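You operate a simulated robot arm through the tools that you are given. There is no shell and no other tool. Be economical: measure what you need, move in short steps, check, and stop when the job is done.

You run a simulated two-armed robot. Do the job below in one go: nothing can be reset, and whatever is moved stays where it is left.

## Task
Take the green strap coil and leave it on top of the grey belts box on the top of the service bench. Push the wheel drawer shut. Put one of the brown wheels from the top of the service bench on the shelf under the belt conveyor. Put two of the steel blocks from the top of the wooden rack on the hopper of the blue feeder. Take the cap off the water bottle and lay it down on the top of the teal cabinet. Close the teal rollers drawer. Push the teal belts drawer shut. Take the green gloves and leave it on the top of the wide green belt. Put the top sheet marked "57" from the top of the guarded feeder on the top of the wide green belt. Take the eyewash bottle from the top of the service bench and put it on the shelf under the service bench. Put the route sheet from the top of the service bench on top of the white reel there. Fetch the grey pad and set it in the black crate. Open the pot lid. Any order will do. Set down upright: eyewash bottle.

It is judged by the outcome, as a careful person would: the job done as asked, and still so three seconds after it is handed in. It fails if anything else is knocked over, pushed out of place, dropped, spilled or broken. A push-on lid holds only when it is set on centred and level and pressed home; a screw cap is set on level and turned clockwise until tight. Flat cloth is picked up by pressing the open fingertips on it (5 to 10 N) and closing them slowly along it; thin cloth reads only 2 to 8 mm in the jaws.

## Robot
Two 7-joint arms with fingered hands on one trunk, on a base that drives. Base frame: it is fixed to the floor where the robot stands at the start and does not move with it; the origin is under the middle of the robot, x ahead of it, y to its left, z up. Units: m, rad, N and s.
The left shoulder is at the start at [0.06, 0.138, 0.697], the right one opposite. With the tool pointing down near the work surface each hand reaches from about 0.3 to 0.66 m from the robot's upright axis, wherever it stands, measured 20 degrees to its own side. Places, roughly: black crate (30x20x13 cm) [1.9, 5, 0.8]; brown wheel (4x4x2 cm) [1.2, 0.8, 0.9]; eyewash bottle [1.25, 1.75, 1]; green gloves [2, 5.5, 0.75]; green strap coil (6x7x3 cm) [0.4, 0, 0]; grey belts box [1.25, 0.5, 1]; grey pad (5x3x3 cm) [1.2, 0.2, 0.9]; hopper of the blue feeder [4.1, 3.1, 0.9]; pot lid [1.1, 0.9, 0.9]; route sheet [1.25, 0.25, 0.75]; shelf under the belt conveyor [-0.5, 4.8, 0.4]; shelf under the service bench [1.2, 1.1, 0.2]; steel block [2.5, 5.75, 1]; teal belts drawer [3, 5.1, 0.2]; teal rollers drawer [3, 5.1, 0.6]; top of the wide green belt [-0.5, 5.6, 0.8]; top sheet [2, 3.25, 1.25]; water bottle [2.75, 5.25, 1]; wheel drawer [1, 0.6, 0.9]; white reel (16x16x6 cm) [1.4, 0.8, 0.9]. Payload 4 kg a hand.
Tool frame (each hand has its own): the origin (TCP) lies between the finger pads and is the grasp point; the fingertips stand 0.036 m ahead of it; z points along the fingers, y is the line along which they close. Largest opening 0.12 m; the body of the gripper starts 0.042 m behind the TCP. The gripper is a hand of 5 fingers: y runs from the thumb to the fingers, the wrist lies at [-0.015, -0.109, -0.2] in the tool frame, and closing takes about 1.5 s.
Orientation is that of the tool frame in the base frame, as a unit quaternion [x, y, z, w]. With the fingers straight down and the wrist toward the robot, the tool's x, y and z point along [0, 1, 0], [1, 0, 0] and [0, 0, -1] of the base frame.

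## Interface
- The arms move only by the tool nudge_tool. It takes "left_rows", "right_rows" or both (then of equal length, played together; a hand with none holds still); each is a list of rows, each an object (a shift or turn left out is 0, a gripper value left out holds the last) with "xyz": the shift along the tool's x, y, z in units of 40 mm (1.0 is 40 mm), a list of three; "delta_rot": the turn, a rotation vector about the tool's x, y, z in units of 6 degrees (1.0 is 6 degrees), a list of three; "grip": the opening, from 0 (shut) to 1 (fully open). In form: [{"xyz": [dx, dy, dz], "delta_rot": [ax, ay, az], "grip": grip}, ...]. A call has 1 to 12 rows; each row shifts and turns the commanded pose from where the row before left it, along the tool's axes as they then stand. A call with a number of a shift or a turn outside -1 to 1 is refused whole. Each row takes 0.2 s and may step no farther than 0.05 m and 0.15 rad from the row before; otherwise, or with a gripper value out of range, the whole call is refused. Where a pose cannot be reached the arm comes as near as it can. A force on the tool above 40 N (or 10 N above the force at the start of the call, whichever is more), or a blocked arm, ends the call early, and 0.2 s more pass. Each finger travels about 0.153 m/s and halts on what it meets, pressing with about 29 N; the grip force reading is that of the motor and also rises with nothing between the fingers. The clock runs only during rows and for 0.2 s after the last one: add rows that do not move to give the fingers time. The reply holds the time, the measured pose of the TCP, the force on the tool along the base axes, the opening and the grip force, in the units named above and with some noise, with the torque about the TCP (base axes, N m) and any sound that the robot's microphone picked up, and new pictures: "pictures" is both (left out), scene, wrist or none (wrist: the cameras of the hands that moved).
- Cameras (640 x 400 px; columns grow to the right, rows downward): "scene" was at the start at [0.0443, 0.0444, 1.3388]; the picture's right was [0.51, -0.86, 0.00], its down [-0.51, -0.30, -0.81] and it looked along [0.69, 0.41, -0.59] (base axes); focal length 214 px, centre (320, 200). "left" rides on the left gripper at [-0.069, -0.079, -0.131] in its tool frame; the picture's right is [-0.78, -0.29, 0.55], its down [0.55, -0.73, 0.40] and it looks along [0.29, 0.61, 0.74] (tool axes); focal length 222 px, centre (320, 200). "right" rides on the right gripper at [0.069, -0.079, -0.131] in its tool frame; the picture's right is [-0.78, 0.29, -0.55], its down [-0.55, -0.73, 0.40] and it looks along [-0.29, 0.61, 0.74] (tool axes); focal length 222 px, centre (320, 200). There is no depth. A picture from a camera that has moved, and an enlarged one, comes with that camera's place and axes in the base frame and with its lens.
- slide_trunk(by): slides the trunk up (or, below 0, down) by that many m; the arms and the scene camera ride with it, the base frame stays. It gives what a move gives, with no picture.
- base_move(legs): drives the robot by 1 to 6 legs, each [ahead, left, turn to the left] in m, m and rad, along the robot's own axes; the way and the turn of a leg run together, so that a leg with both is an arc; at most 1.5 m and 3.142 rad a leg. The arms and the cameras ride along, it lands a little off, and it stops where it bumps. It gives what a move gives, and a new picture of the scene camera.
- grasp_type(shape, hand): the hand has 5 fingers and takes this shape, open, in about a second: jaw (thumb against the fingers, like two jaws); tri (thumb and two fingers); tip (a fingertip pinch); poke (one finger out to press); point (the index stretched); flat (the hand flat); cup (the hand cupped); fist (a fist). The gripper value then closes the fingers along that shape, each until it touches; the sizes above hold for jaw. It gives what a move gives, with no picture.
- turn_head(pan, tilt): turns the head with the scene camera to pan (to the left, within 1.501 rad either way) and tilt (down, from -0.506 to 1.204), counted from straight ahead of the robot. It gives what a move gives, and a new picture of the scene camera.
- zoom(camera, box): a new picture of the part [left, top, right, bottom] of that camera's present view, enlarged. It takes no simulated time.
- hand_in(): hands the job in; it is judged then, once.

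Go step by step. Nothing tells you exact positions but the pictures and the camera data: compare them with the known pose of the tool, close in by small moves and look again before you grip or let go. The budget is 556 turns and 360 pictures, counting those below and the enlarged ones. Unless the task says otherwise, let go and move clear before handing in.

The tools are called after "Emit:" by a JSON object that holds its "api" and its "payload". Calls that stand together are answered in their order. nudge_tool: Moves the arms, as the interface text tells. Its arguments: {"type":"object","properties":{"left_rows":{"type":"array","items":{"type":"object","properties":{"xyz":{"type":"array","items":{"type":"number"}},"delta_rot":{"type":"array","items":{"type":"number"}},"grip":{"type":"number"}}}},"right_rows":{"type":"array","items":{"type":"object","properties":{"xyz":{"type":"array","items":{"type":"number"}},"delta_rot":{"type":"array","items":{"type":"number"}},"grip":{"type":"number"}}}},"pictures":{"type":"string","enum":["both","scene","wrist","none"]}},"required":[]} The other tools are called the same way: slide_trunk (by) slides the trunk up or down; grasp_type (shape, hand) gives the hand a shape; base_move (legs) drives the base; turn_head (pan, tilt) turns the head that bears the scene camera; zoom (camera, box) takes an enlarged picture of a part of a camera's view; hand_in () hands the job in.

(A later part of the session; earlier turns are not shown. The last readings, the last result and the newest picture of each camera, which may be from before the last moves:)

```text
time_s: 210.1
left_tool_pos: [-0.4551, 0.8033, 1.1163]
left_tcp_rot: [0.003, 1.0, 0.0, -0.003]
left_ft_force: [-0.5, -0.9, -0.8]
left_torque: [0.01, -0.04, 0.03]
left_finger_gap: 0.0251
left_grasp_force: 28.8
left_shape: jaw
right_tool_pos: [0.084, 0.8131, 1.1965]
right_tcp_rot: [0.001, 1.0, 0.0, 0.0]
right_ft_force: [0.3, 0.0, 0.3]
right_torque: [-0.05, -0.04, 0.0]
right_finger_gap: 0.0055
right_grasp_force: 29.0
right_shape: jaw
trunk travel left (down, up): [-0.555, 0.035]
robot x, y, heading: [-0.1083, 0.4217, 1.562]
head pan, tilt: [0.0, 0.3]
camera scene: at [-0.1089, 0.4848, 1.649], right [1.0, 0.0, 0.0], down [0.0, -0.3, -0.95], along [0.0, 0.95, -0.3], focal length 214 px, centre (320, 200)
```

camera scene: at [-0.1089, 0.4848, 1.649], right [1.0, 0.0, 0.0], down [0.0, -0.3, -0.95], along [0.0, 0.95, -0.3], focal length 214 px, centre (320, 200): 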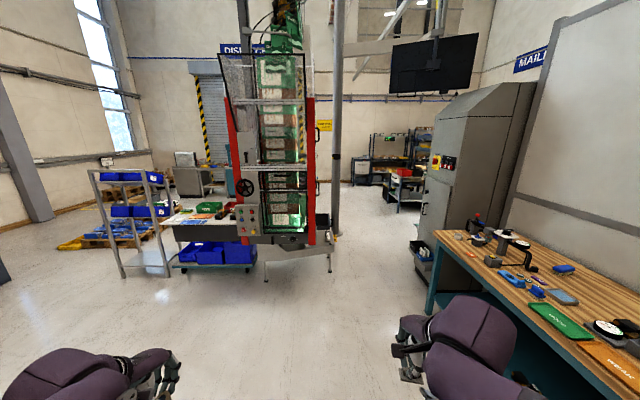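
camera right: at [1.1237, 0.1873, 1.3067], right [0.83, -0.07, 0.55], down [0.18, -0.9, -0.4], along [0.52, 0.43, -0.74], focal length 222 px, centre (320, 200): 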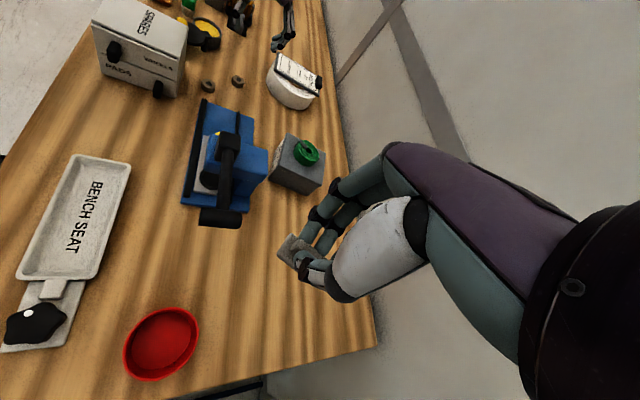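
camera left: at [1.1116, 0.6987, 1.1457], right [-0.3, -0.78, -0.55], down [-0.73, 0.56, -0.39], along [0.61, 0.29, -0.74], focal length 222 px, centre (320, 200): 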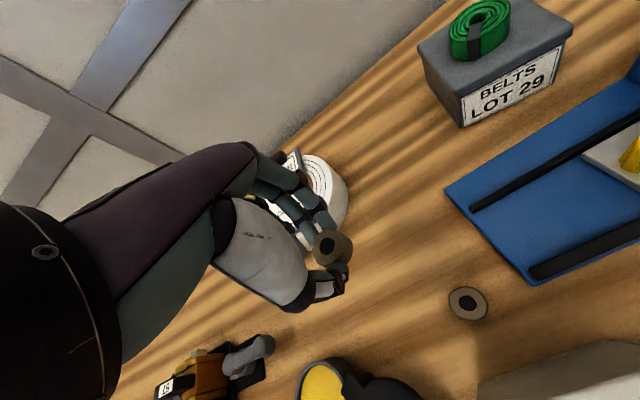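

A tower machine stands ahead; passage lies between it and the grey cabinet. Extend hands forward to slim the robot, and drive up.

Emit:
{"api": "nudge_tool", "payload": {"left_rows": [{"xyz": [-0.4, 0.9, 0]}, {"xyz": [-0.4, 0.9, 0]}, {"xyz": [-0.4, 0.9, 0]}, {"xyz": [-0.4, 0.9, 0]}, {"xyz": [-0.4, 0.5, 0]}, {"xyz": [-0.4, 0, 0]}, {"xyz": [-0.4, 0, 0]}], "right_rows": [{"xyz": [0.1, 0.9, 0]}, {"xyz": [0.1, 0.9, 0]}, {"xyz": [0.1, 0.9, 0]}, {"xyz": [0.1, 0.9, 0]}, {"xyz": [0.1, 0.5, 0]}, {"xyz": [0.1, 0, 0]}, {"xyz": [0.1, 0, 0]}], "pictures": "none"}}

Emit:
{"api": "base_move", "payload": {"legs": [[1.45, -0.25, 0]]}}

```text
time_s: 211.7
left_tool_pos: [-0.34, 0.9641, 1.1137]
left_tcp_rot: [0.004, 1.0, 0.0, -0.003]
left_ft_force: [-0.6, 0.1, 0.0]
left_torque: [-0.01, -0.03, 0.02]
left_finger_gap: 0.0256
left_grasp_force: 29.1
left_shape: jaw
right_tool_pos: [0.0562, 0.9782, 1.1952]
right_tcp_rot: [0.001, 1.0, 0.0, 0.0]
right_ft_force: [-0.9, 0.9, -0.1]
right_torque: [0.0, 0.02, 0.01]
right_finger_gap: 0.0054
right_grasp_force: 29.2
right_shape: jaw
trunk travel left (down, up): [-0.555, 0.035]
robot x, y, heading: [-0.1103, 0.4248, 1.569]
head pan, tilt: [0.0, 0.3]
```

```text
time_s: 217.4
left_tool_pos: [-0.1593, 2.1675, 1.1138]
left_tcp_rot: [-0.009, 1.0, -0.005, -0.004]
left_ft_force: [1.4, -13.0, 3.0]
left_torque: [0.34, 0.04, 0.13]
left_finger_gap: 0.023
left_grasp_force: 29.0
left_shape: jaw
right_tool_pos: [0.238, 2.195, 1.1969]
right_tcp_rot: [-0.01, 1.0, 0.0, 0.0]
right_ft_force: [0.4, 1.2, -1.3]
right_torque: [0.01, -0.01, -0.01]
right_finger_gap: 0.0056
right_grasp_force: 28.9
right_shape: jaw
trunk travel left (down, up): [-0.555, 0.035]
robot x, y, heading: [0.086, 1.636, 1.59]
head pan, tilt: [0.0, 0.3]
stopped in leg 1: the force on the tool passed its limit at 62 N (the readings are from after the stop); the commanded pose is now the measured one
camera scene: at [0.0835, 1.6969, 1.6492], right [1.0, 0.02, 0.0], down [0.01, -0.29, -0.96], along [-0.02, 0.96, -0.29], focal length 214 px, centre (320, 200)
```

scene: 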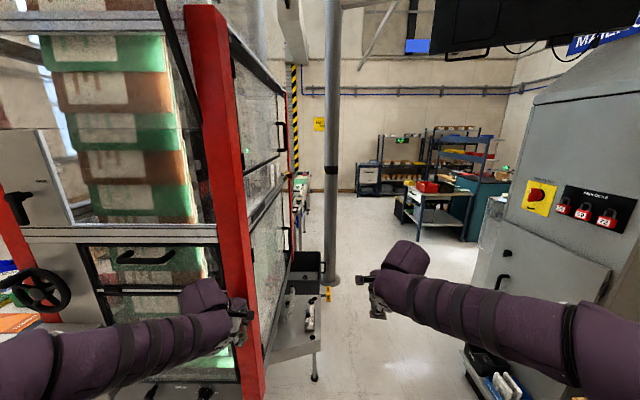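

The left hand bumped the tower's red post. Back off and shift right into the passage.

Emit:
{"api": "base_move", "payload": {"legs": [[-0.2, 0, 0], [0, -0.4, 0]]}}

Emit:
{"api": "zoom", "payload": {"camera": "left", "box": [0, 0, 640, 400]}}

```text
time_s: 221.0
left_tool_pos: [0.2336, 1.973, 1.1143]
left_tcp_rot: [-0.008, 1.0, -0.003, -0.004]
left_ft_force: [0.6, -0.3, -0.4]
left_torque: [0.04, 0.03, -0.03]
left_finger_gap: 0.0241
left_grasp_force: 28.4
left_shape: jaw
right_tool_pos: [0.6284, 1.9974, 1.1951]
right_tcp_rot: [-0.01, 1.0, 0.0, 0.0]
right_ft_force: [0.2, -0.9, -0.7]
right_torque: [0.0, 0.02, 0.0]
right_finger_gap: 0.0055
right_grasp_force: 28.8
right_shape: jaw
trunk travel left (down, up): [-0.555, 0.035]
robot x, y, heading: [0.4783, 1.4369, 1.589]
head pan, tilt: [0.0, 0.3]
camera scene: at [0.4752, 1.5013, 1.6491], right [1.0, 0.02, 0.0], down [0.0, -0.3, -0.96], along [-0.02, 0.96, -0.3], focal length 214 px, centre (320, 200)
```

scene: 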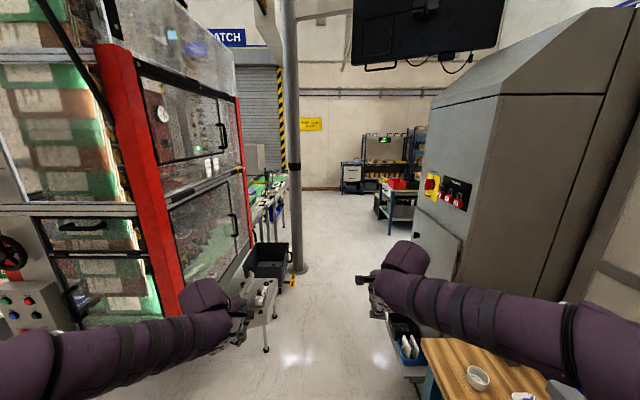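

```text
1.00 times, centred on (320, 200) of left (not enlarged: the box is as wide or as high as the picture)
camera zoom: at [0.3051, 1.8946, 1.2438], right [0.78, -0.28, -0.55], down [-0.54, -0.75, -0.39], along [-0.3, 0.6, -0.74], focal length 222 px, centre (320, 200)
```

zoom: 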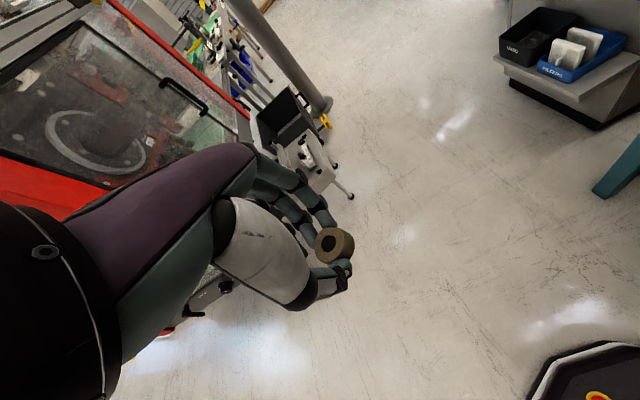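

Emit:
{"api": "base_move", "payload": {"legs": [[1.4, -0.1, -0.015], [0.7, 0, 0]]}}

```text
time_s: 231.4
left_tool_pos: [0.3539, 4.0707, 1.1127]
left_tcp_rot: [0.013, 1.0, -0.003, -0.004]
left_ft_force: [0.2, -0.1, -0.5]
left_torque: [-0.03, -0.01, 0.0]
left_finger_gap: 0.0243
left_grasp_force: 29.4
left_shape: jaw
right_tool_pos: [0.7486, 4.0805, 1.1958]
right_tcp_rot: [0.011, 1.0, -0.001, 0.0]
right_ft_force: [0.1, 0.1, -0.2]
right_torque: [0.01, 0.01, 0.02]
right_finger_gap: 0.0058
right_grasp_force: 29.3
right_shape: jaw
trunk travel left (down, up): [-0.555, 0.035]
robot x, y, heading: [0.5758, 3.5303, 1.548]
head pan, tilt: [0.0, 0.3]
camera scene: at [0.5751, 3.5904, 1.6491], right [1.0, -0.02, 0.0], down [-0.01, -0.3, -0.96], along [0.02, 0.95, -0.3], focal length 214 px, centre (320, 200)
```

scene: 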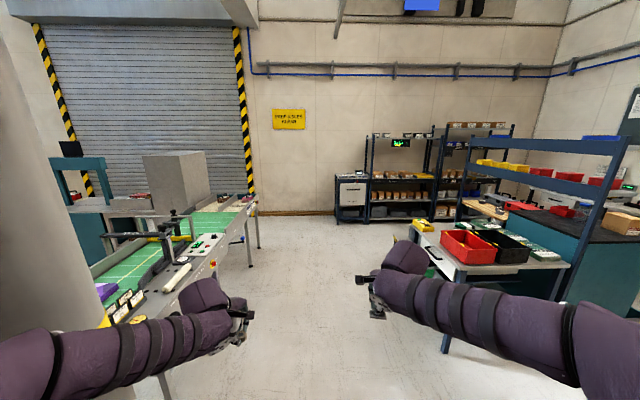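

I see conveyors to the left and a packing table with red and black crates to the right. Look both ways.

Emit:
{"api": "turn_head", "payload": {"pan": 0.75, "tilt": 0.5}}

Emit:
{"api": "turn_head", "payload": {"pan": -0.75, "tilt": 0.4}}

```text
time_s: 232.5
left_tool_pos: [0.3538, 4.0698, 1.1127]
left_tcp_rot: [0.013, 1.0, -0.004, -0.003]
left_ft_force: [-0.9, 0.1, 0.4]
left_torque: [-0.04, -0.05, 0.03]
left_finger_gap: 0.0241
left_grasp_force: 29.2
left_shape: jaw
right_tool_pos: [0.749, 4.0788, 1.1961]
right_tcp_rot: [0.011, 1.0, -0.001, 0.0]
right_ft_force: [-1.2, -0.3, 0.2]
right_torque: [0.03, -0.02, 0.02]
right_finger_gap: 0.0055
right_grasp_force: 28.9
right_shape: jaw
trunk travel left (down, up): [-0.555, 0.035]
robot x, y, heading: [0.5732, 3.5284, 1.55]
head pan, tilt: [0.75, 0.499]
camera scene: at [0.5125, 3.5643, 1.6307], right [0.75, 0.66, 0.0], down [0.32, -0.36, -0.88], along [-0.58, 0.66, -0.48], focal length 214 px, centre (320, 200)
```

scene: 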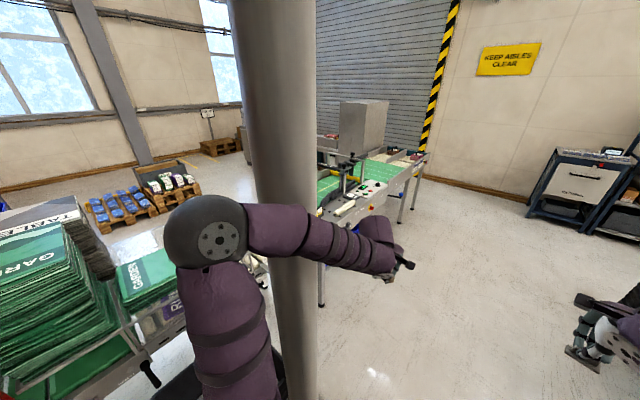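

```text
time_s: 234.1
left_tool_pos: [0.3535, 4.0697, 1.1132]
left_tcp_rot: [0.013, 1.0, -0.004, -0.003]
left_ft_force: [0.6, 0.1, 0.1]
left_torque: [-0.03, 0.0, -0.03]
left_finger_gap: 0.0242
left_grasp_force: 28.9
left_shape: jaw
right_tool_pos: [0.749, 4.079, 1.1939]
right_tcp_rot: [0.011, 1.0, 0.0, 0.0]
right_ft_force: [-0.3, -1.9, -0.6]
right_torque: [0.03, 0.02, 0.0]
right_finger_gap: 0.0055
right_grasp_force: 28.3
right_shape: jaw
trunk travel left (down, up): [-0.555, 0.035]
robot x, y, heading: [0.5763, 3.5235, 1.554]
head pan, tilt: [-0.75, 0.4]
camera scene: at [0.6376, 3.5627, 1.6398], right [0.72, -0.7, 0.0], down [-0.27, -0.28, -0.92], along [0.64, 0.66, -0.39], focal length 214 px, centre (320, 200)
```

scene: 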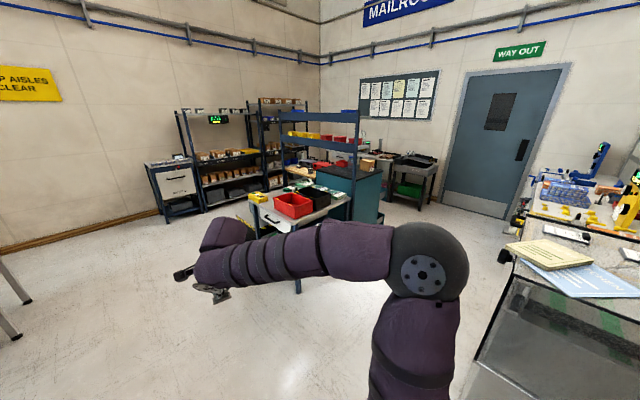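

The post is right next to the left elbow. Move right away from it, then toward the crate table.

Emit:
{"api": "base_move", "payload": {"legs": [[0, -0.35, 0], [0.4, -0.3, 0]]}}

Emit:
{"api": "turn_head", "payload": {"pan": -0.3, "tilt": 0.6}}

```text
time_s: 238.9
left_tool_pos: [0.9968, 4.4567, 1.112]
left_tcp_rot: [0.008, 1.0, -0.003, -0.004]
left_ft_force: [-0.8, 0.5, -0.1]
left_torque: [0.02, -0.04, -0.02]
left_finger_gap: 0.0241
left_grasp_force: 29.2
left_shape: jaw
right_tool_pos: [1.3934, 4.47, 1.1961]
right_tcp_rot: [0.005, 1.0, -0.001, -0.001]
right_ft_force: [0.0, 0.3, -0.6]
right_torque: [0.0, 0.02, 0.02]
right_finger_gap: 0.0054
right_grasp_force: 29.0
right_shape: jaw
trunk travel left (down, up): [-0.555, 0.035]
robot x, y, heading: [1.2253, 3.9144, 1.561]
head pan, tilt: [-0.75, 0.4]
camera scene: at [1.2878, 3.9528, 1.6398], right [0.72, -0.69, 0.0], down [-0.27, -0.28, -0.92], along [0.64, 0.67, -0.39], focal length 214 px, centre (320, 200)
```

scene: 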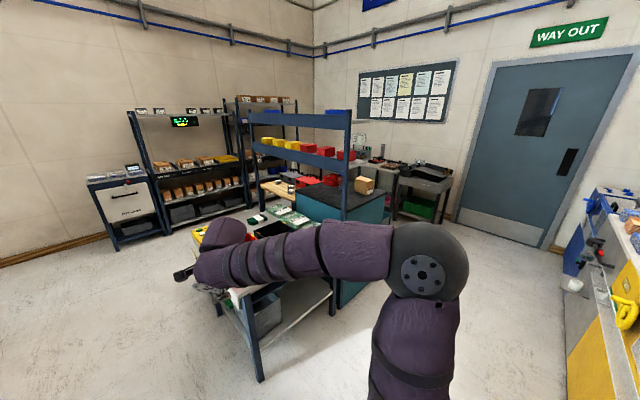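

```text
time_s: 239.8
left_tool_pos: [0.998, 4.4559, 1.1126]
left_tcp_rot: [0.007, 1.0, -0.004, -0.005]
left_ft_force: [-0.6, -0.2, -1.3]
left_torque: [-0.02, 0.02, 0.01]
left_finger_gap: 0.0243
left_grasp_force: 29.2
left_shape: jaw
right_tool_pos: [1.392, 4.4694, 1.1949]
right_tcp_rot: [0.005, 1.0, -0.001, 0.0]
right_ft_force: [0.4, 0.5, -0.9]
right_torque: [0.02, 0.01, 0.0]
right_finger_gap: 0.0056
right_grasp_force: 29.3
right_shape: jaw
trunk travel left (down, up): [-0.555, 0.035]
robot x, y, heading: [1.2261, 3.9123, 1.561]
head pan, tilt: [-0.3, 0.6]
camera scene: at [1.2505, 3.9691, 1.6217], right [0.95, -0.31, 0.0], down [-0.17, -0.54, -0.83], along [0.25, 0.79, -0.56], focal length 214 px, centre (320, 200)
```

scene: 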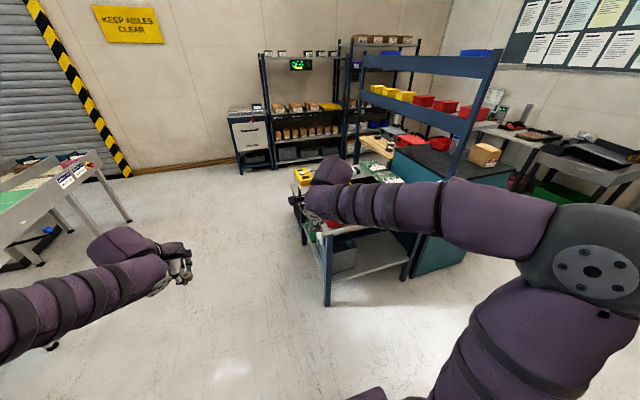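

Emit:
{"api": "base_move", "payload": {"legs": [[0.1, -0.45, 0]]}}

Emit:
{"api": "turn_head", "payload": {"pan": 0.0, "tilt": 0.75}}

```text
time_s: 242.6
left_tool_pos: [1.4524, 4.5514, 1.1131]
left_tcp_rot: [0.006, 1.0, -0.004, -0.005]
left_ft_force: [-0.7, -0.5, -0.3]
left_torque: [0.01, -0.05, 0.02]
left_finger_gap: 0.0243
left_grasp_force: 29.1
left_shape: jaw
right_tool_pos: [1.8488, 4.565, 1.1951]
right_tcp_rot: [0.004, 1.0, -0.001, -0.001]
right_ft_force: [0.0, 0.2, -0.6]
right_torque: [0.0, 0.03, 0.01]
right_finger_gap: 0.0054
right_grasp_force: 29.5
right_shape: jaw
trunk travel left (down, up): [-0.555, 0.035]
robot x, y, heading: [1.6803, 4.0132, 1.565]
head pan, tilt: [-0.3, 0.6]
camera scene: at [1.7068, 4.0645, 1.6216], right [0.95, -0.31, 0.0], down [-0.17, -0.54, -0.82], along [0.25, 0.79, -0.57], focal length 214 px, centre (320, 200)
```

scene: 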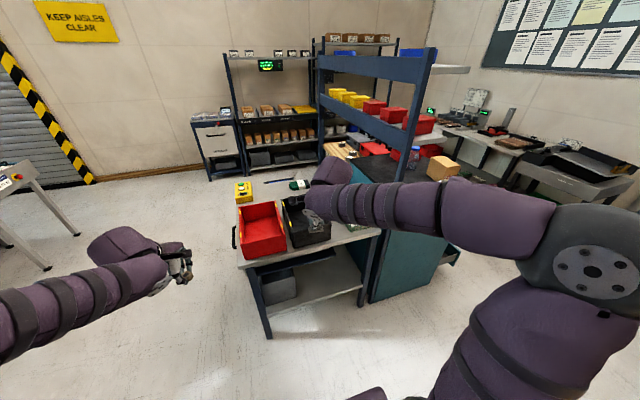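

```text
time_s: 243.4
left_tool_pos: [1.4529, 4.5515, 1.1137]
left_tcp_rot: [0.007, 1.0, -0.003, -0.004]
left_ft_force: [0.4, 0.2, 0.0]
left_torque: [0.03, 0.01, 0.01]
left_finger_gap: 0.0242
left_grasp_force: 29.2
left_shape: jaw
right_tool_pos: [1.8476, 4.5651, 1.1952]
right_tcp_rot: [0.005, 1.0, 0.0, 0.0]
right_ft_force: [-0.5, -0.1, -0.1]
right_torque: [0.03, 0.0, -0.02]
right_finger_gap: 0.0058
right_grasp_force: 29.0
right_shape: jaw
trunk travel left (down, up): [-0.555, 0.035]
robot x, y, heading: [1.6797, 4.0111, 1.561]
head pan, tilt: [0.0, 0.75]
camera scene: at [1.6799, 4.0631, 1.6088], right [1.0, -0.01, 0.0], down [-0.01, -0.68, -0.73], along [0.01, 0.73, -0.68], focal length 214 px, centre (320, 200)
```

scene: 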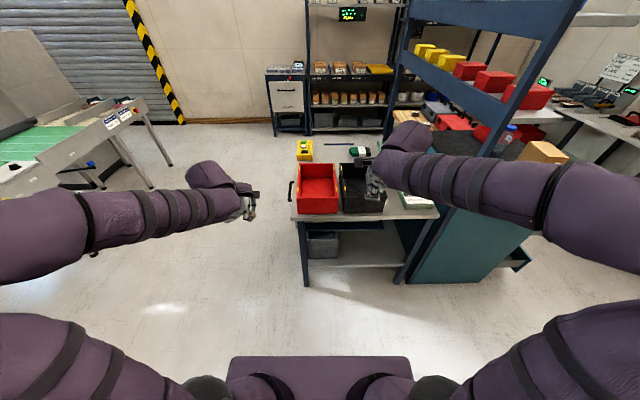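

The black crate centre is about (1.91, 5.03), rim ~0.89. Drive forward so the right hand hovers over it.

Emit:
{"api": "base_move", "payload": {"legs": [[0.34, -0.03, 0]]}}

Emit:
{"api": "nudge_tool", "payload": {"right_rows": [{"xyz": [-0.3, 0.6, 0]}, {"xyz": [-0.3, 0.6, 0.3]}, {"xyz": [0, 0.6, 0.4]}, {"xyz": [0, 0, 0]}], "pictures": "wrist"}}

```text
time_s: 245.6
left_tool_pos: [1.4891, 4.8859, 1.1132]
left_tcp_rot: [0.009, 1.0, -0.004, -0.004]
left_ft_force: [-0.5, 1.0, -0.1]
left_torque: [0.0, -0.02, 0.03]
left_finger_gap: 0.0244
left_grasp_force: 29.3
left_shape: jaw
right_tool_pos: [1.8845, 4.9001, 1.1941]
right_tcp_rot: [0.007, 1.0, 0.0, 0.0]
right_ft_force: [-0.1, 0.8, 0.0]
right_torque: [-0.03, -0.01, -0.01]
right_finger_gap: 0.0056
right_grasp_force: 29.0
right_shape: jaw
trunk travel left (down, up): [-0.555, 0.035]
robot x, y, heading: [1.7162, 4.3417, 1.559]
head pan, tilt: [0.0, 0.75]
camera scene: at [1.7146, 4.3981, 1.6087], right [1.0, -0.01, 0.0], down [-0.01, -0.68, -0.73], along [0.01, 0.73, -0.68], focal length 214 px, centre (320, 200)
```

scene: 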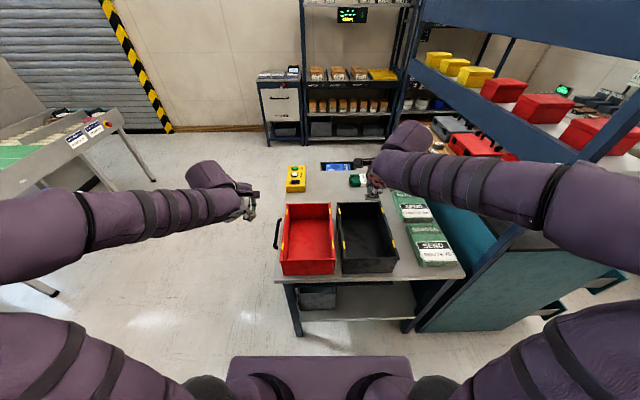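

```text
time_s: 246.6
left_tool_pos: [1.49, 4.8847, 1.1145]
left_tcp_rot: [0.009, 1.0, -0.004, -0.005]
left_ft_force: [0.6, 0.4, 0.2]
left_torque: [0.02, -0.02, -0.04]
left_finger_gap: 0.0242
left_grasp_force: 29.0
left_shape: jaw
right_tool_pos: [1.9086, 4.967, 1.1679]
right_tcp_rot: [0.007, 1.0, 0.001, -0.001]
right_ft_force: [-0.6, 0.0, -0.3]
right_torque: [0.02, 0.0, 0.04]
right_finger_gap: 0.0057
right_grasp_force: 29.2
right_shape: jaw
trunk travel left (down, up): [-0.555, 0.035]
robot x, y, heading: [1.7144, 4.3442, 1.556]
head pan, tilt: [0.0, 0.75]
camera right: at [1.838, 4.8887, 1.2978], right [0.79, 0.28, 0.55], down [0.54, -0.74, -0.4], along [0.3, 0.61, -0.74], focal length 222 px, centre (320, 200)
```

right: 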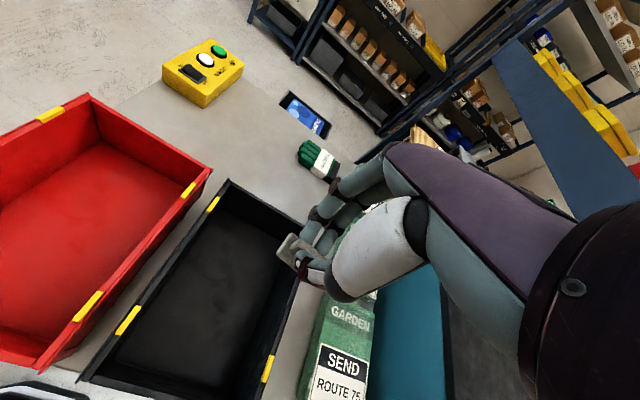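

Lower the pad into the crate.

Emit:
{"api": "nudge_tool", "payload": {"right_rows": [{"xyz": [0, 0.1, 0.9]}, {"xyz": [0, 0.1, 0.9]}, {"xyz": [0, 0.1, 0.9]}, {"xyz": [0, 0, 0.9]}, {"xyz": [0, 0, 0.9]}, {"xyz": [0, 0, 0.9]}, {"xyz": [0, 0, 0.9]}, {"xyz": [0, 0, 0]}], "pictures": "both"}}

```text
time_s: 248.4
left_tool_pos: [1.4883, 4.885, 1.1139]
left_tcp_rot: [0.008, 1.0, -0.003, -0.002]
left_ft_force: [-0.1, -0.6, -0.2]
left_torque: [0.04, -0.03, 0.0]
left_finger_gap: 0.0243
left_grasp_force: 28.9
left_shape: jaw
right_tool_pos: [1.9087, 4.9802, 0.9187]
right_tcp_rot: [0.007, 1.0, 0.0, -0.001]
right_ft_force: [0.2, -0.7, -0.7]
right_torque: [0.01, -0.03, 0.01]
right_finger_gap: 0.0056
right_grasp_force: 28.9
right_shape: jaw
trunk travel left (down, up): [-0.555, 0.035]
robot x, y, heading: [1.7137, 4.3421, 1.555]
head pan, tilt: [0.0, 0.75]
camera scene: at [1.714, 4.3964, 1.6088], right [1.0, -0.01, 0.0], down [-0.01, -0.68, -0.73], along [0.01, 0.73, -0.68], focal length 214 px, centre (320, 200)
camera right: at [1.8362, 4.9014, 1.0494], right [0.79, 0.28, 0.55], down [0.54, -0.74, -0.4], along [0.29, 0.61, -0.74], focal length 222 px, centre (320, 200)
```

scene: 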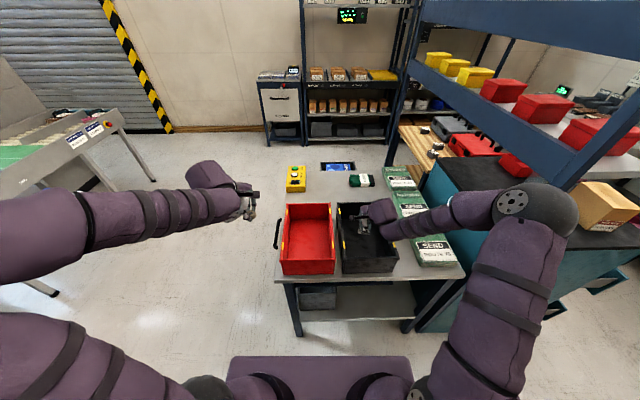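
right: 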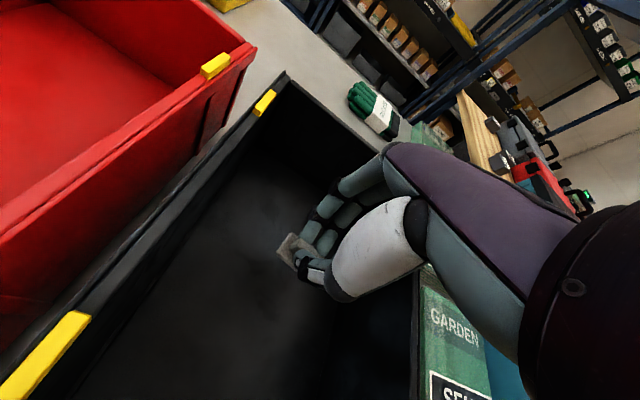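

Emit:
{"api": "nudge_tool", "payload": {"right_rows": [{"xyz": [0, 0, 0.6]}, {"xyz": [0, 0, 0.6]}, {"xyz": [0, 0, 0.3]}, {"xyz": [0, 0, 0]}], "pictures": "none"}}

Emit:
{"api": "nudge_tool", "payload": {"right_rows": [{"xyz": [0, 0, 0.2]}, {"xyz": [0, 0, 0.2]}, {"xyz": [0, 0, 0.2]}, {"xyz": [0, 0, 0]}], "pictures": "none"}}

```text
time_s: 249.4
left_tool_pos: [1.4888, 4.8826, 1.1155]
left_tcp_rot: [0.009, 1.0, -0.002, -0.004]
left_ft_force: [0.0, 0.2, -0.1]
left_torque: [-0.02, 0.03, 0.03]
left_finger_gap: 0.0241
left_grasp_force: 29.1
left_shape: jaw
right_tool_pos: [1.908, 4.9834, 0.8611]
right_tcp_rot: [0.006, 1.0, 0.004, 0.002]
right_ft_force: [1.6, -3.5, 36.5]
right_torque: [-0.11, -0.08, 0.06]
right_finger_gap: 0.0083
right_grasp_force: 28.9
right_shape: jaw
trunk travel left (down, up): [-0.555, 0.035]
robot x, y, heading: [1.7177, 4.3442, 1.564]
head pan, tilt: [0.0, 0.75]
```

```text
time_s: 249.7
left_tool_pos: [1.4898, 4.8846, 1.1136]
left_tcp_rot: [0.008, 1.0, -0.003, -0.004]
left_ft_force: [0.1, 0.3, -0.8]
left_torque: [0.01, -0.01, -0.03]
left_finger_gap: 0.024
left_grasp_force: 28.6
left_shape: jaw
right_tool_pos: [1.9081, 4.9847, 0.8615]
right_tcp_rot: [0.005, 1.0, 0.008, 0.001]
right_ft_force: [1.5, -12.0, 26.9]
right_torque: [-0.4, -0.04, 0.04]
right_finger_gap: 0.0085
right_grasp_force: 29.1
right_shape: jaw
trunk travel left (down, up): [-0.555, 0.035]
robot x, y, heading: [1.715, 4.3426, 1.562]
head pan, tilt: [0.0, 0.75]
stopped in row 1 (right hand): the force on the tool passed its limit at 52 N (the readings are from after the stop); the commanded pose is now the measured one
```

Contact with the crate floor. Ease up, release and rise.

Emit:
{"api": "nudge_tool", "payload": {"right_rows": [{"xyz": [0, 0, -0.1]}, {"grip": 0.2}, {"grip": 0.4}, {"grip": 0.4}, {"xyz": [0, 0, -0.5]}, {"xyz": [0, 0, -0.9]}, {"xyz": [0, 0, -0.9]}, {"xyz": [0, 0, -0.9]}, {"xyz": [0, 0, -0.9]}, {"xyz": [0, 0, -0.9]}, {"xyz": [0, 0, -0.9]}], "pictures": "wrist"}}

```text
time_s: 252.1
left_tool_pos: [1.4886, 4.8857, 1.1134]
left_tcp_rot: [0.009, 1.0, -0.003, -0.003]
left_ft_force: [0.5, -0.8, 0.3]
left_torque: [0.01, -0.01, -0.01]
left_finger_gap: 0.0242
left_grasp_force: 29.0
left_shape: jaw
right_tool_pos: [1.9069, 4.9816, 1.0985]
right_tcp_rot: [0.005, 1.0, 0.004, 0.001]
right_ft_force: [1.4, 0.1, -0.2]
right_torque: [0.04, -0.04, 0.02]
right_finger_gap: 0.0477
right_grasp_force: 0.1
right_shape: jaw
trunk travel left (down, up): [-0.555, 0.035]
robot x, y, heading: [1.7138, 4.343, 1.556]
head pan, tilt: [0.0, 0.75]
camera right: at [1.8345, 4.901, 1.2282], right [0.79, 0.28, 0.55], down [0.54, -0.74, -0.4], along [0.3, 0.62, -0.73], focal length 222 px, centre (320, 200)
```

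right: 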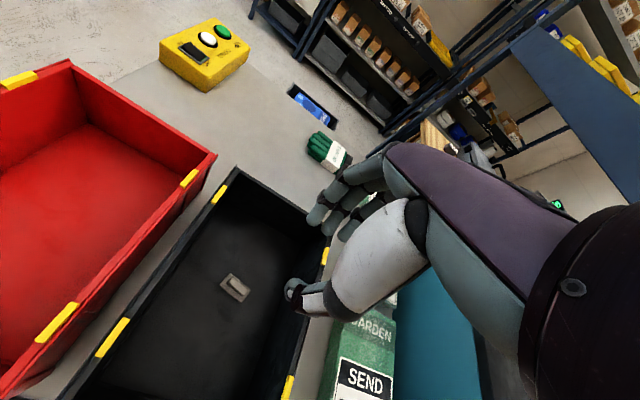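

The pad is in the crate. The green gloves lie at about (1.97, 5.45); I'll approach them from the table's left side, facing +x.

Emit:
{"api": "base_move", "payload": {"legs": [[0, 0.68, 0], [1.05, 0, 0], [0, 0, -1.56]]}}

Emit:
{"api": "turn_head", "payload": {"pan": 0, "tilt": 0.8}}

```text
time_s: 264.9
left_tool_pos: [1.6182, 5.6781, 1.1131]
left_tcp_rot: [0.716, 0.698, 0.001, -0.006]
left_ft_force: [-0.1, 0.3, -0.2]
left_torque: [-0.03, -0.03, -0.01]
left_finger_gap: 0.0241
left_grasp_force: 29.0
left_shape: jaw
right_tool_pos: [1.7109, 5.2592, 1.0997]
right_tcp_rot: [0.713, 0.701, 0.003, 0.004]
right_ft_force: [0.8, 0.0, 0.0]
right_torque: [0.05, 0.02, 0.0]
right_finger_gap: 0.0474
right_grasp_force: 0.1
right_shape: jaw
trunk travel left (down, up): [-0.555, 0.035]
robot x, y, heading: [1.0726, 5.4518, -0.026]
head pan, tilt: [0.0, 0.75]
camera scene: at [1.1259, 5.4536, 1.6087], right [-0.02, -1.0, 0.0], down [-0.68, 0.01, -0.73], along [0.73, -0.02, -0.68], focal length 214 px, centre (320, 200)
```

scene: 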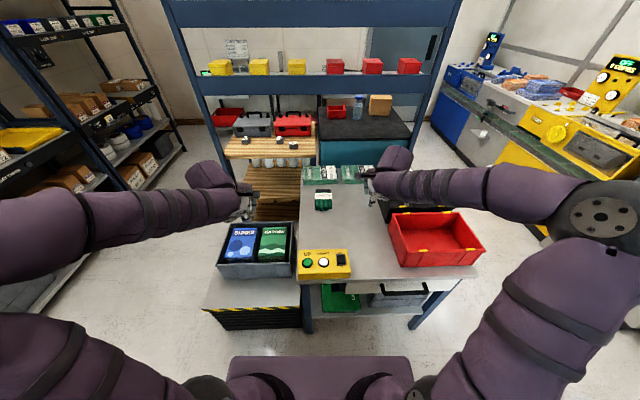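

```text
time_s: 265.5
left_tool_pos: [1.6186, 5.6768, 1.1132]
left_tcp_rot: [0.716, 0.698, 0.001, -0.006]
left_ft_force: [0.3, 0.1, -0.9]
left_torque: [0.01, -0.04, 0.02]
left_finger_gap: 0.0242
left_grasp_force: 29.1
left_shape: jaw
right_tool_pos: [1.7108, 5.2584, 1.0976]
right_tcp_rot: [0.713, 0.701, 0.002, 0.004]
right_ft_force: [-0.3, -0.5, -0.2]
right_torque: [-0.02, 0.02, 0.0]
right_finger_gap: 0.0477
right_grasp_force: 0.0
right_shape: jaw
trunk travel left (down, up): [-0.555, 0.035]
robot x, y, heading: [1.0744, 5.4571, -0.024]
head pan, tilt: [0.0, 0.799]
camera scene: at [1.1237, 5.4538, 1.6048], right [-0.02, -1.0, 0.0], down [-0.72, 0.01, -0.7], along [0.7, -0.01, -0.72], focal length 214 px, centre (320, 200)
```

scene: 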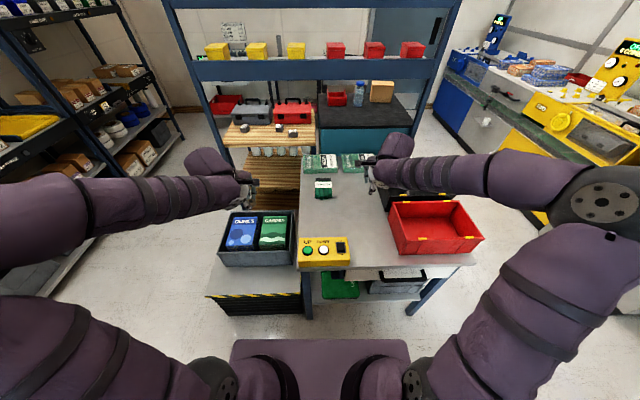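

Emit:
{"api": "base_move", "payload": {"legs": [[0.12, -0.02, 0.02]]}}

Emit:
{"api": "nudge_tool", "payload": {"right_rows": [{"xyz": [0.5, 0.9, 0], "grip": 1}, {"xyz": [0.5, 0.9, 0]}, {"xyz": [0.5, 0.9, 0]}, {"xyz": [0.5, 0.6, 0]}, {"xyz": [0.5, 0.3, 0.5]}, {"xyz": [0, 0, 0.5]}, {"xyz": [0, 0, 0]}], "pictures": "both"}}

```text
time_s: 266.7
left_tool_pos: [1.7341, 5.6681, 1.1126]
left_tcp_rot: [0.708, 0.706, 0.0, -0.007]
left_ft_force: [0.4, 0.8, -0.2]
left_torque: [-0.01, 0.02, -0.03]
left_finger_gap: 0.0239
left_grasp_force: 29.5
left_shape: jaw
right_tool_pos: [1.8357, 5.2514, 1.0965]
right_tcp_rot: [0.706, 0.708, 0.002, 0.002]
right_ft_force: [0.3, -0.5, -0.3]
right_torque: [-0.02, 0.04, 0.03]
right_finger_gap: 0.0476
right_grasp_force: 0.1
right_shape: jaw
trunk travel left (down, up): [-0.555, 0.035]
robot x, y, heading: [1.1938, 5.4346, 0.006]
head pan, tilt: [0.0, 0.799]
camera scene: at [1.2452, 5.4334, 1.6046], right [0.0, -1.0, 0.0], down [-0.72, 0.0, -0.7], along [0.7, 0.0, -0.72], focal length 214 px, centre (320, 200)
```

scene: 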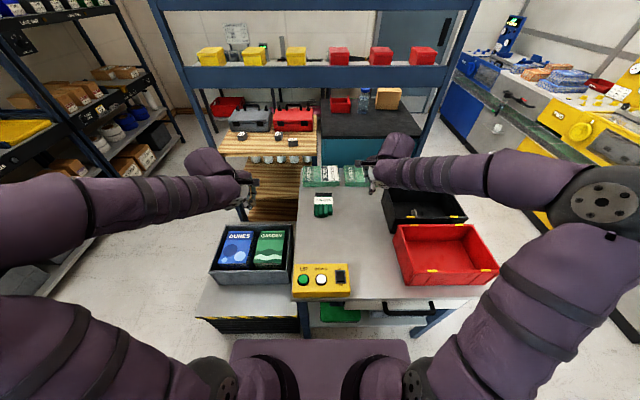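

```text
time_s: 268.3
left_tool_pos: [1.732, 5.6675, 1.1131]
left_tcp_rot: [0.708, 0.706, 0.0, -0.006]
left_ft_force: [-0.1, -0.2, 0.1]
left_torque: [-0.03, 0.01, 0.01]
left_finger_gap: 0.0242
left_grasp_force: 28.9
left_shape: jaw
right_tool_pos: [1.9784, 5.3525, 1.0601]
right_tcp_rot: [0.706, 0.708, 0.002, 0.004]
right_ft_force: [0.5, 0.4, 0.1]
right_torque: [0.0, -0.03, 0.0]
right_finger_gap: 0.1198
right_grasp_force: 0.1
right_shape: jaw
trunk travel left (down, up): [-0.555, 0.035]
robot x, y, heading: [1.1944, 5.4342, -0.002]
head pan, tilt: [0.0, 0.799]
camera scene: at [1.2432, 5.4339, 1.6047], right [0.0, -1.0, 0.0], down [-0.72, 0.0, -0.7], along [0.7, 0.0, -0.72], focal length 214 px, centre (320, 200)
camera right: at [1.8966, 5.4208, 1.1897], right [0.29, -0.78, 0.55], down [-0.73, -0.55, -0.4], along [0.62, -0.29, -0.73], focal length 222 px, centre (320, 200)
```

scene: 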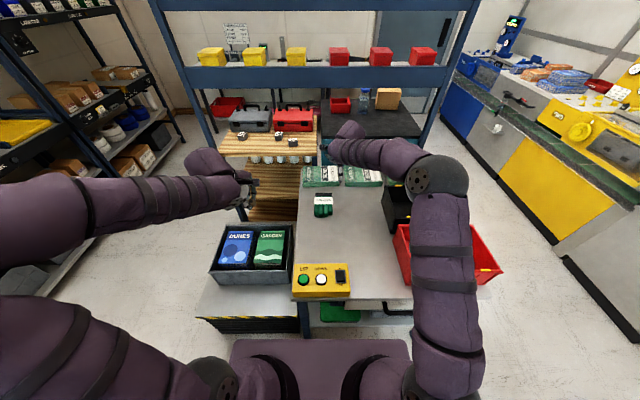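
right: 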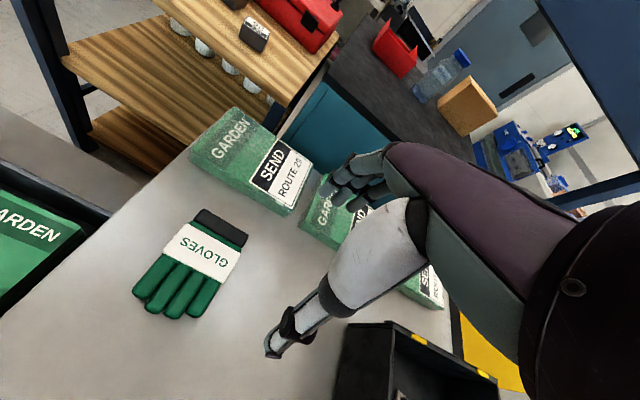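

The gloves lie along x around (1.985, 5.417). Yaw the right hand 60° to straddle them across.

Emit:
{"api": "nudge_tool", "payload": {"right_rows": [{"delta_rot": [0, 0, -1]}, {"delta_rot": [0, 0, -1]}, {"delta_rot": [0, 0, -1]}, {"delta_rot": [0, 0, -1]}, {"delta_rot": [0, 0, -1]}, {"delta_rot": [0, 0, -1]}, {"delta_rot": [0, 0, -1]}, {"delta_rot": [0, 0, -1]}, {"delta_rot": [0, 0, -1]}, {"delta_rot": [0, 0, -1]}, {"xyz": [0.5, 0.65, 0.3]}, {"xyz": [0.48, 0.65, 0.4]}], "pictures": "none"}}

Emit:
{"api": "nudge_tool", "payload": {"right_rows": [{"xyz": [0, 0, 0.9]}, {"xyz": [0, 0, 0.9]}, {"xyz": [0, 0, 0.6]}, {"xyz": [0, 0, 0]}], "pictures": "both"}}

```text
time_s: 270.9
left_tool_pos: [1.7314, 5.6679, 1.1128]
left_tcp_rot: [0.707, 0.707, 0.0, -0.005]
left_ft_force: [0.8, -0.4, -0.3]
left_torque: [0.0, 0.02, 0.01]
left_finger_gap: 0.024
left_grasp_force: 29.1
left_shape: jaw
right_tool_pos: [1.9725, 5.42, 1.029]
right_tcp_rot: [0.257, 0.966, 0.0, 0.004]
right_ft_force: [0.4, 0.2, 0.0]
right_torque: [0.0, -0.01, 0.03]
right_finger_gap: 0.1197
right_grasp_force: 0.1
right_shape: jaw
trunk travel left (down, up): [-0.555, 0.035]
robot x, y, heading: [1.1945, 5.4339, 0.001]
head pan, tilt: [0.0, 0.799]
```

```text
time_s: 271.9
left_tool_pos: [1.7318, 5.6681, 1.113]
left_tcp_rot: [0.708, 0.706, 0.0, -0.006]
left_ft_force: [0.2, 0.1, -1.4]
left_torque: [-0.01, -0.01, -0.02]
left_finger_gap: 0.0244
left_grasp_force: 29.3
left_shape: jaw
right_tool_pos: [1.9737, 5.4175, 0.932]
right_tcp_rot: [0.256, 0.967, 0.0, 0.004]
right_ft_force: [-0.7, -0.3, 0.2]
right_torque: [-0.02, 0.02, 0.04]
right_finger_gap: 0.1201
right_grasp_force: 0.1
right_shape: jaw
trunk travel left (down, up): [-0.555, 0.035]
robot x, y, heading: [1.1934, 5.4354, 0.005]
head pan, tilt: [0.0, 0.799]
camera scene: at [1.243, 5.4338, 1.6048], right [0.0, -1.0, 0.0], down [-0.72, 0.0, -0.7], along [0.7, 0.0, -0.72], focal length 214 px, centre (320, 200)
camera right: at [1.8712, 5.3829, 1.0623], right [0.82, -0.14, 0.55], down [0.12, -0.91, -0.39], along [0.56, 0.39, -0.73], focal length 222 px, centre (320, 200)
```

scene: 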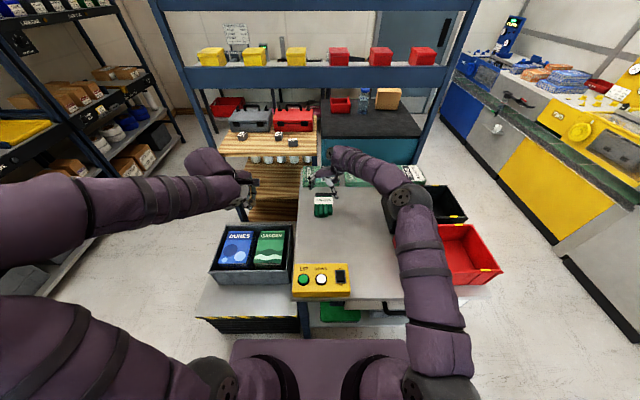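
right: 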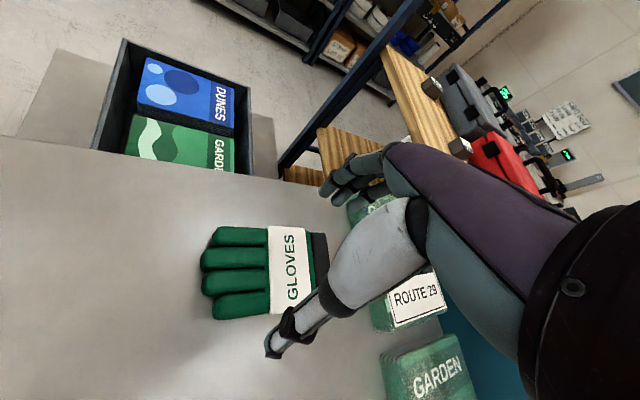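

The gloves are ~0.10 wide at the fingers, narrower at the label. Turn to 80° and shift toward the cuff.

Emit:
{"api": "nudge_tool", "payload": {"right_rows": [{"delta_rot": [0, 0, -1]}, {"delta_rot": [0, 0, -1]}, {"delta_rot": [0, 0, -1]}, {"delta_rot": [0, 0, -0.4]}, {"xyz": [-0.5, 0.11, 0]}, {"xyz": [-0.5, 0.11, 0]}, {"xyz": [0, 0, 0.4]}, {"xyz": [0, 0, 0]}], "pictures": "wrist"}}

```text
time_s: 273.7
left_tool_pos: [1.7318, 5.6678, 1.1129]
left_tcp_rot: [0.708, 0.706, 0.001, -0.005]
left_ft_force: [-0.5, 0.4, -0.1]
left_torque: [-0.01, 0.03, 0.02]
left_finger_gap: 0.0239
left_grasp_force: 28.4
left_shape: jaw
right_tool_pos: [1.9711, 5.4174, 0.9189]
right_tcp_rot: [0.081, 0.997, -0.001, 0.004]
right_ft_force: [0.6, 0.0, 0.0]
right_torque: [0.01, -0.01, -0.02]
right_finger_gap: 0.1197
right_grasp_force: 0.0
right_shape: jaw
right hand out of reach, approached as far as the arm can: row 5, 6
trunk travel left (down, up): [-0.555, 0.035]
robot x, y, heading: [1.189, 5.432, 0.006]
head pan, tilt: [0.0, 0.799]
camera right: at [1.8873, 5.35, 1.0486], right [0.82, 0.16, 0.55], down [0.43, -0.82, -0.39], along [0.39, 0.56, -0.73], focal length 222 px, centre (320, 200)
```

right: 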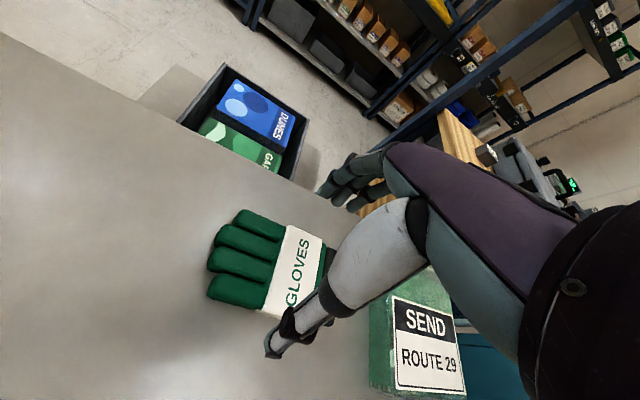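

Emit:
{"api": "turn_head", "payload": {"pan": 0, "tilt": 1.2}}

```text
time_s: 274.6
left_tool_pos: [1.7325, 5.6678, 1.1142]
left_tcp_rot: [0.708, 0.706, 0.0, -0.005]
left_ft_force: [0.8, 0.9, 0.4]
left_torque: [-0.02, 0.03, 0.0]
left_finger_gap: 0.0242
left_grasp_force: 28.8
left_shape: jaw
right_tool_pos: [1.9708, 5.4168, 0.9174]
right_tcp_rot: [0.082, 0.997, 0.0, 0.005]
right_ft_force: [-0.2, 0.0, -0.4]
right_torque: [0.03, 0.01, 0.03]
right_finger_gap: 0.1201
right_grasp_force: 0.1
right_shape: jaw
trunk travel left (down, up): [-0.555, 0.035]
robot x, y, heading: [1.1909, 5.4357, -0.003]
head pan, tilt: [0.0, 1.201]
camera scene: at [1.2185, 5.4337, 1.5771], right [0.0, -1.0, 0.0], down [-0.93, 0.0, -0.36], along [0.36, 0.0, -0.93], focal length 214 px, centre (320, 200)
```

scene: 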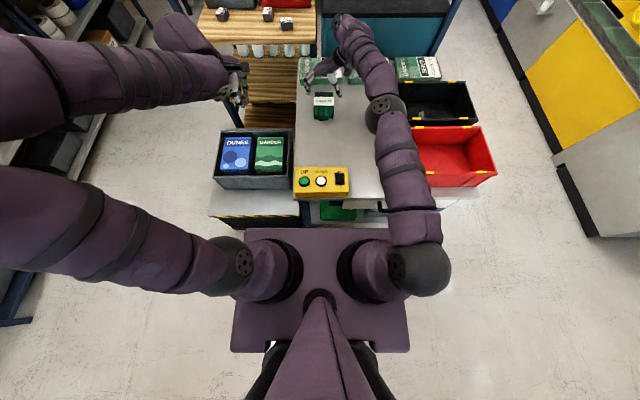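

There's ~5 cm clearance. Move forward 4 cm, then shift the hand.

Emit:
{"api": "base_move", "payload": {"legs": [[0.04, 0, 0]]}}

Emit:
{"api": "nudge_tool", "payload": {"right_rows": [{"xyz": [0, 0, 0.5]}, {"xyz": [-0.2, 0.05, 0.5]}, {"xyz": [0, 0, 0.5]}, {"xyz": [0, 0, 0]}], "pictures": "wrist"}}

```text
time_s: 275.5
left_tool_pos: [1.7739, 5.6675, 1.1132]
left_tcp_rot: [0.708, 0.706, 0.0, -0.006]
left_ft_force: [0.5, -0.4, -0.7]
left_torque: [0.04, 0.04, 0.0]
left_finger_gap: 0.024
left_grasp_force: 29.1
left_shape: jaw
right_tool_pos: [2.0126, 5.4165, 0.9174]
right_tcp_rot: [0.082, 0.997, -0.002, 0.003]
right_ft_force: [0.8, -0.5, -0.8]
right_torque: [-0.02, 0.03, -0.01]
right_finger_gap: 0.1199
right_grasp_force: 0.1
right_shape: jaw
trunk travel left (down, up): [-0.555, 0.035]
robot x, y, heading: [1.2338, 5.4333, -0.001]
head pan, tilt: [0.0, 1.201]
camera scene: at [1.2615, 5.4338, 1.5769], right [0.0, -1.0, 0.0], down [-0.93, 0.0, -0.36], along [0.36, 0.0, -0.93], focal length 214 px, centre (320, 200)
```

scene: 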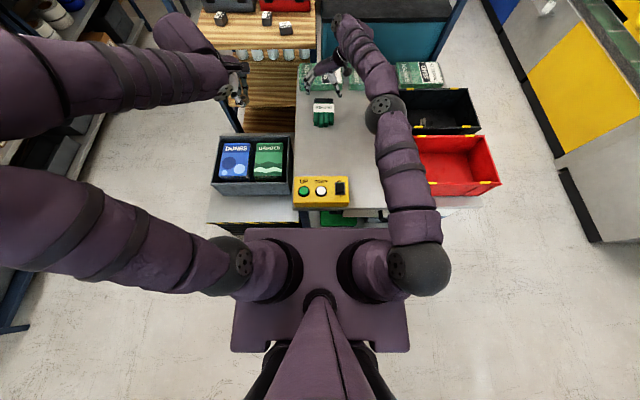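

```text
time_s: 276.5
left_tool_pos: [1.7732, 5.6678, 1.1124]
left_tcp_rot: [0.708, 0.706, 0.0, -0.006]
left_ft_force: [-0.5, -0.7, -0.2]
left_torque: [-0.02, -0.04, 0.02]
left_finger_gap: 0.0239
left_grasp_force: 29.0
left_shape: jaw
right_tool_pos: [2.0124, 5.4187, 0.8656]
right_tcp_rot: [0.082, 0.997, 0.0, 0.004]
right_ft_force: [0.0, 0.4, -0.2]
right_torque: [-0.02, -0.01, 0.0]
right_finger_gap: 0.1197
right_grasp_force: 0.0
right_shape: jaw
right hand out of reach, approached as far as the arm can: row 2
trunk travel left (down, up): [-0.555, 0.035]
robot x, y, heading: [1.2354, 5.432, 0.001]
head pan, tilt: [0.0, 1.201]
camera right: at [1.9289, 5.3529, 0.9957], right [0.82, 0.16, 0.55], down [0.42, -0.82, -0.39], along [0.39, 0.56, -0.73], focal length 222 px, centre (320, 200)
```

right: 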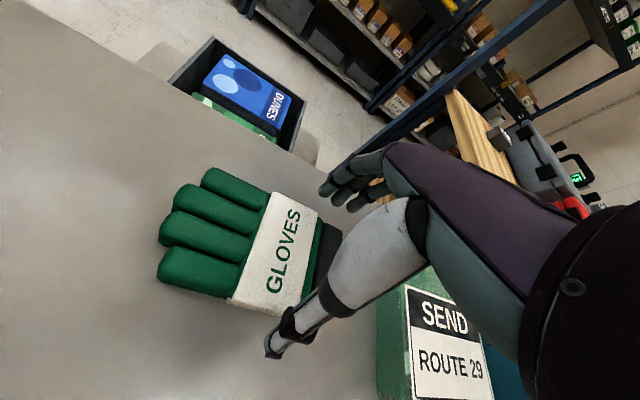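

Emit:
{"api": "nudge_tool", "payload": {"right_rows": [{"xyz": [0, 0, 0.5]}, {"xyz": [0, 0, 0.4]}, {"xyz": [0, 0, 0.2]}, {"xyz": [0, 0, 0]}], "pictures": "wrist"}}

```text
time_s: 277.4
left_tool_pos: [1.7715, 5.667, 1.1125]
left_tcp_rot: [0.708, 0.706, 0.0, -0.006]
left_ft_force: [0.5, 0.3, -0.4]
left_torque: [0.01, 0.05, 0.02]
left_finger_gap: 0.0239
left_grasp_force: 28.9
left_shape: jaw
right_tool_pos: [2.0122, 5.4219, 0.8346]
right_tcp_rot: [0.083, 0.996, 0.005, 0.011]
right_ft_force: [-3.3, -3.5, 17.6]
right_torque: [1.12, -0.01, 0.2]
right_finger_gap: 0.1185
right_grasp_force: 0.2
right_shape: jaw
right hand out of reach, approached as far as the arm can: row 3
trunk travel left (down, up): [-0.555, 0.035]
robot x, y, heading: [1.233, 5.4371, 0.004]
head pan, tilt: [0.0, 1.201]
stopped in row 4 (right hand): the force on the tool passed its limit at 42 N (the readings are from after the stop); the commanded pose is now the measured one
camera right: at [1.927, 5.3543, 0.9622], right [0.81, 0.15, 0.57], down [0.43, -0.81, -0.39], along [0.4, 0.56, -0.72], focal length 222 px, centre (320, 200)
```

right: 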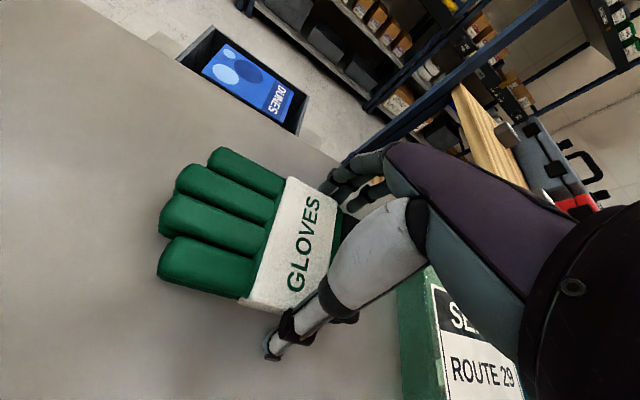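

Tips touch the table (z≈0.80). Rise 3 mm and close on the gloves.

Emit:
{"api": "nudge_tool", "payload": {"right_rows": [{"xyz": [0, 0, -0.1]}, {"grip": 0.7}, {"grip": 0.5}, {"grip": 0.4}, {"grip": 0.3}, {"grip": 0.2}, {"grip": 0.1}, {"grip": 0.1}, {"grip": 0.1}], "pictures": "wrist"}}

```text
time_s: 279.4
left_tool_pos: [1.7714, 5.6665, 1.1132]
left_tcp_rot: [0.708, 0.706, 0.001, -0.004]
left_ft_force: [-0.2, -0.2, 0.1]
left_torque: [-0.02, -0.03, 0.04]
left_finger_gap: 0.0242
left_grasp_force: 29.4
left_shape: jaw
right_tool_pos: [2.0123, 5.4219, 0.8356]
right_tcp_rot: [0.084, 0.996, 0.004, 0.01]
right_ft_force: [3.2, -1.9, 24.9]
right_torque: [-0.74, 0.06, -0.01]
right_finger_gap: 0.0854
right_grasp_force: 29.0
right_shape: jaw
trunk travel left (down, up): [-0.555, 0.035]
robot x, y, heading: [1.2338, 5.4319, -0.0]
head pan, tilt: [0.0, 1.201]
camera right: at [1.9265, 5.354, 0.9644], right [0.81, 0.15, 0.56], down [0.43, -0.81, -0.39], along [0.4, 0.56, -0.73], focal length 222 px, centre (320, 200)
```

right: 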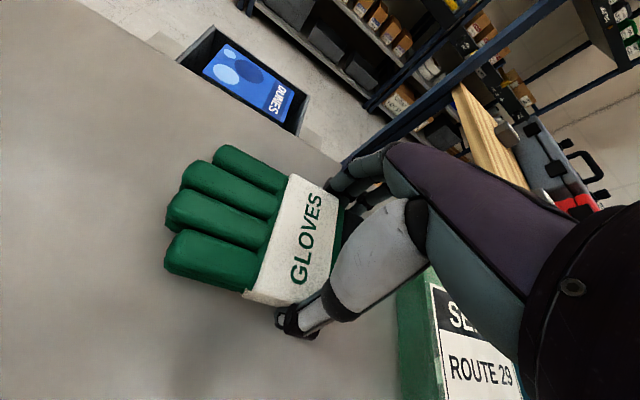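

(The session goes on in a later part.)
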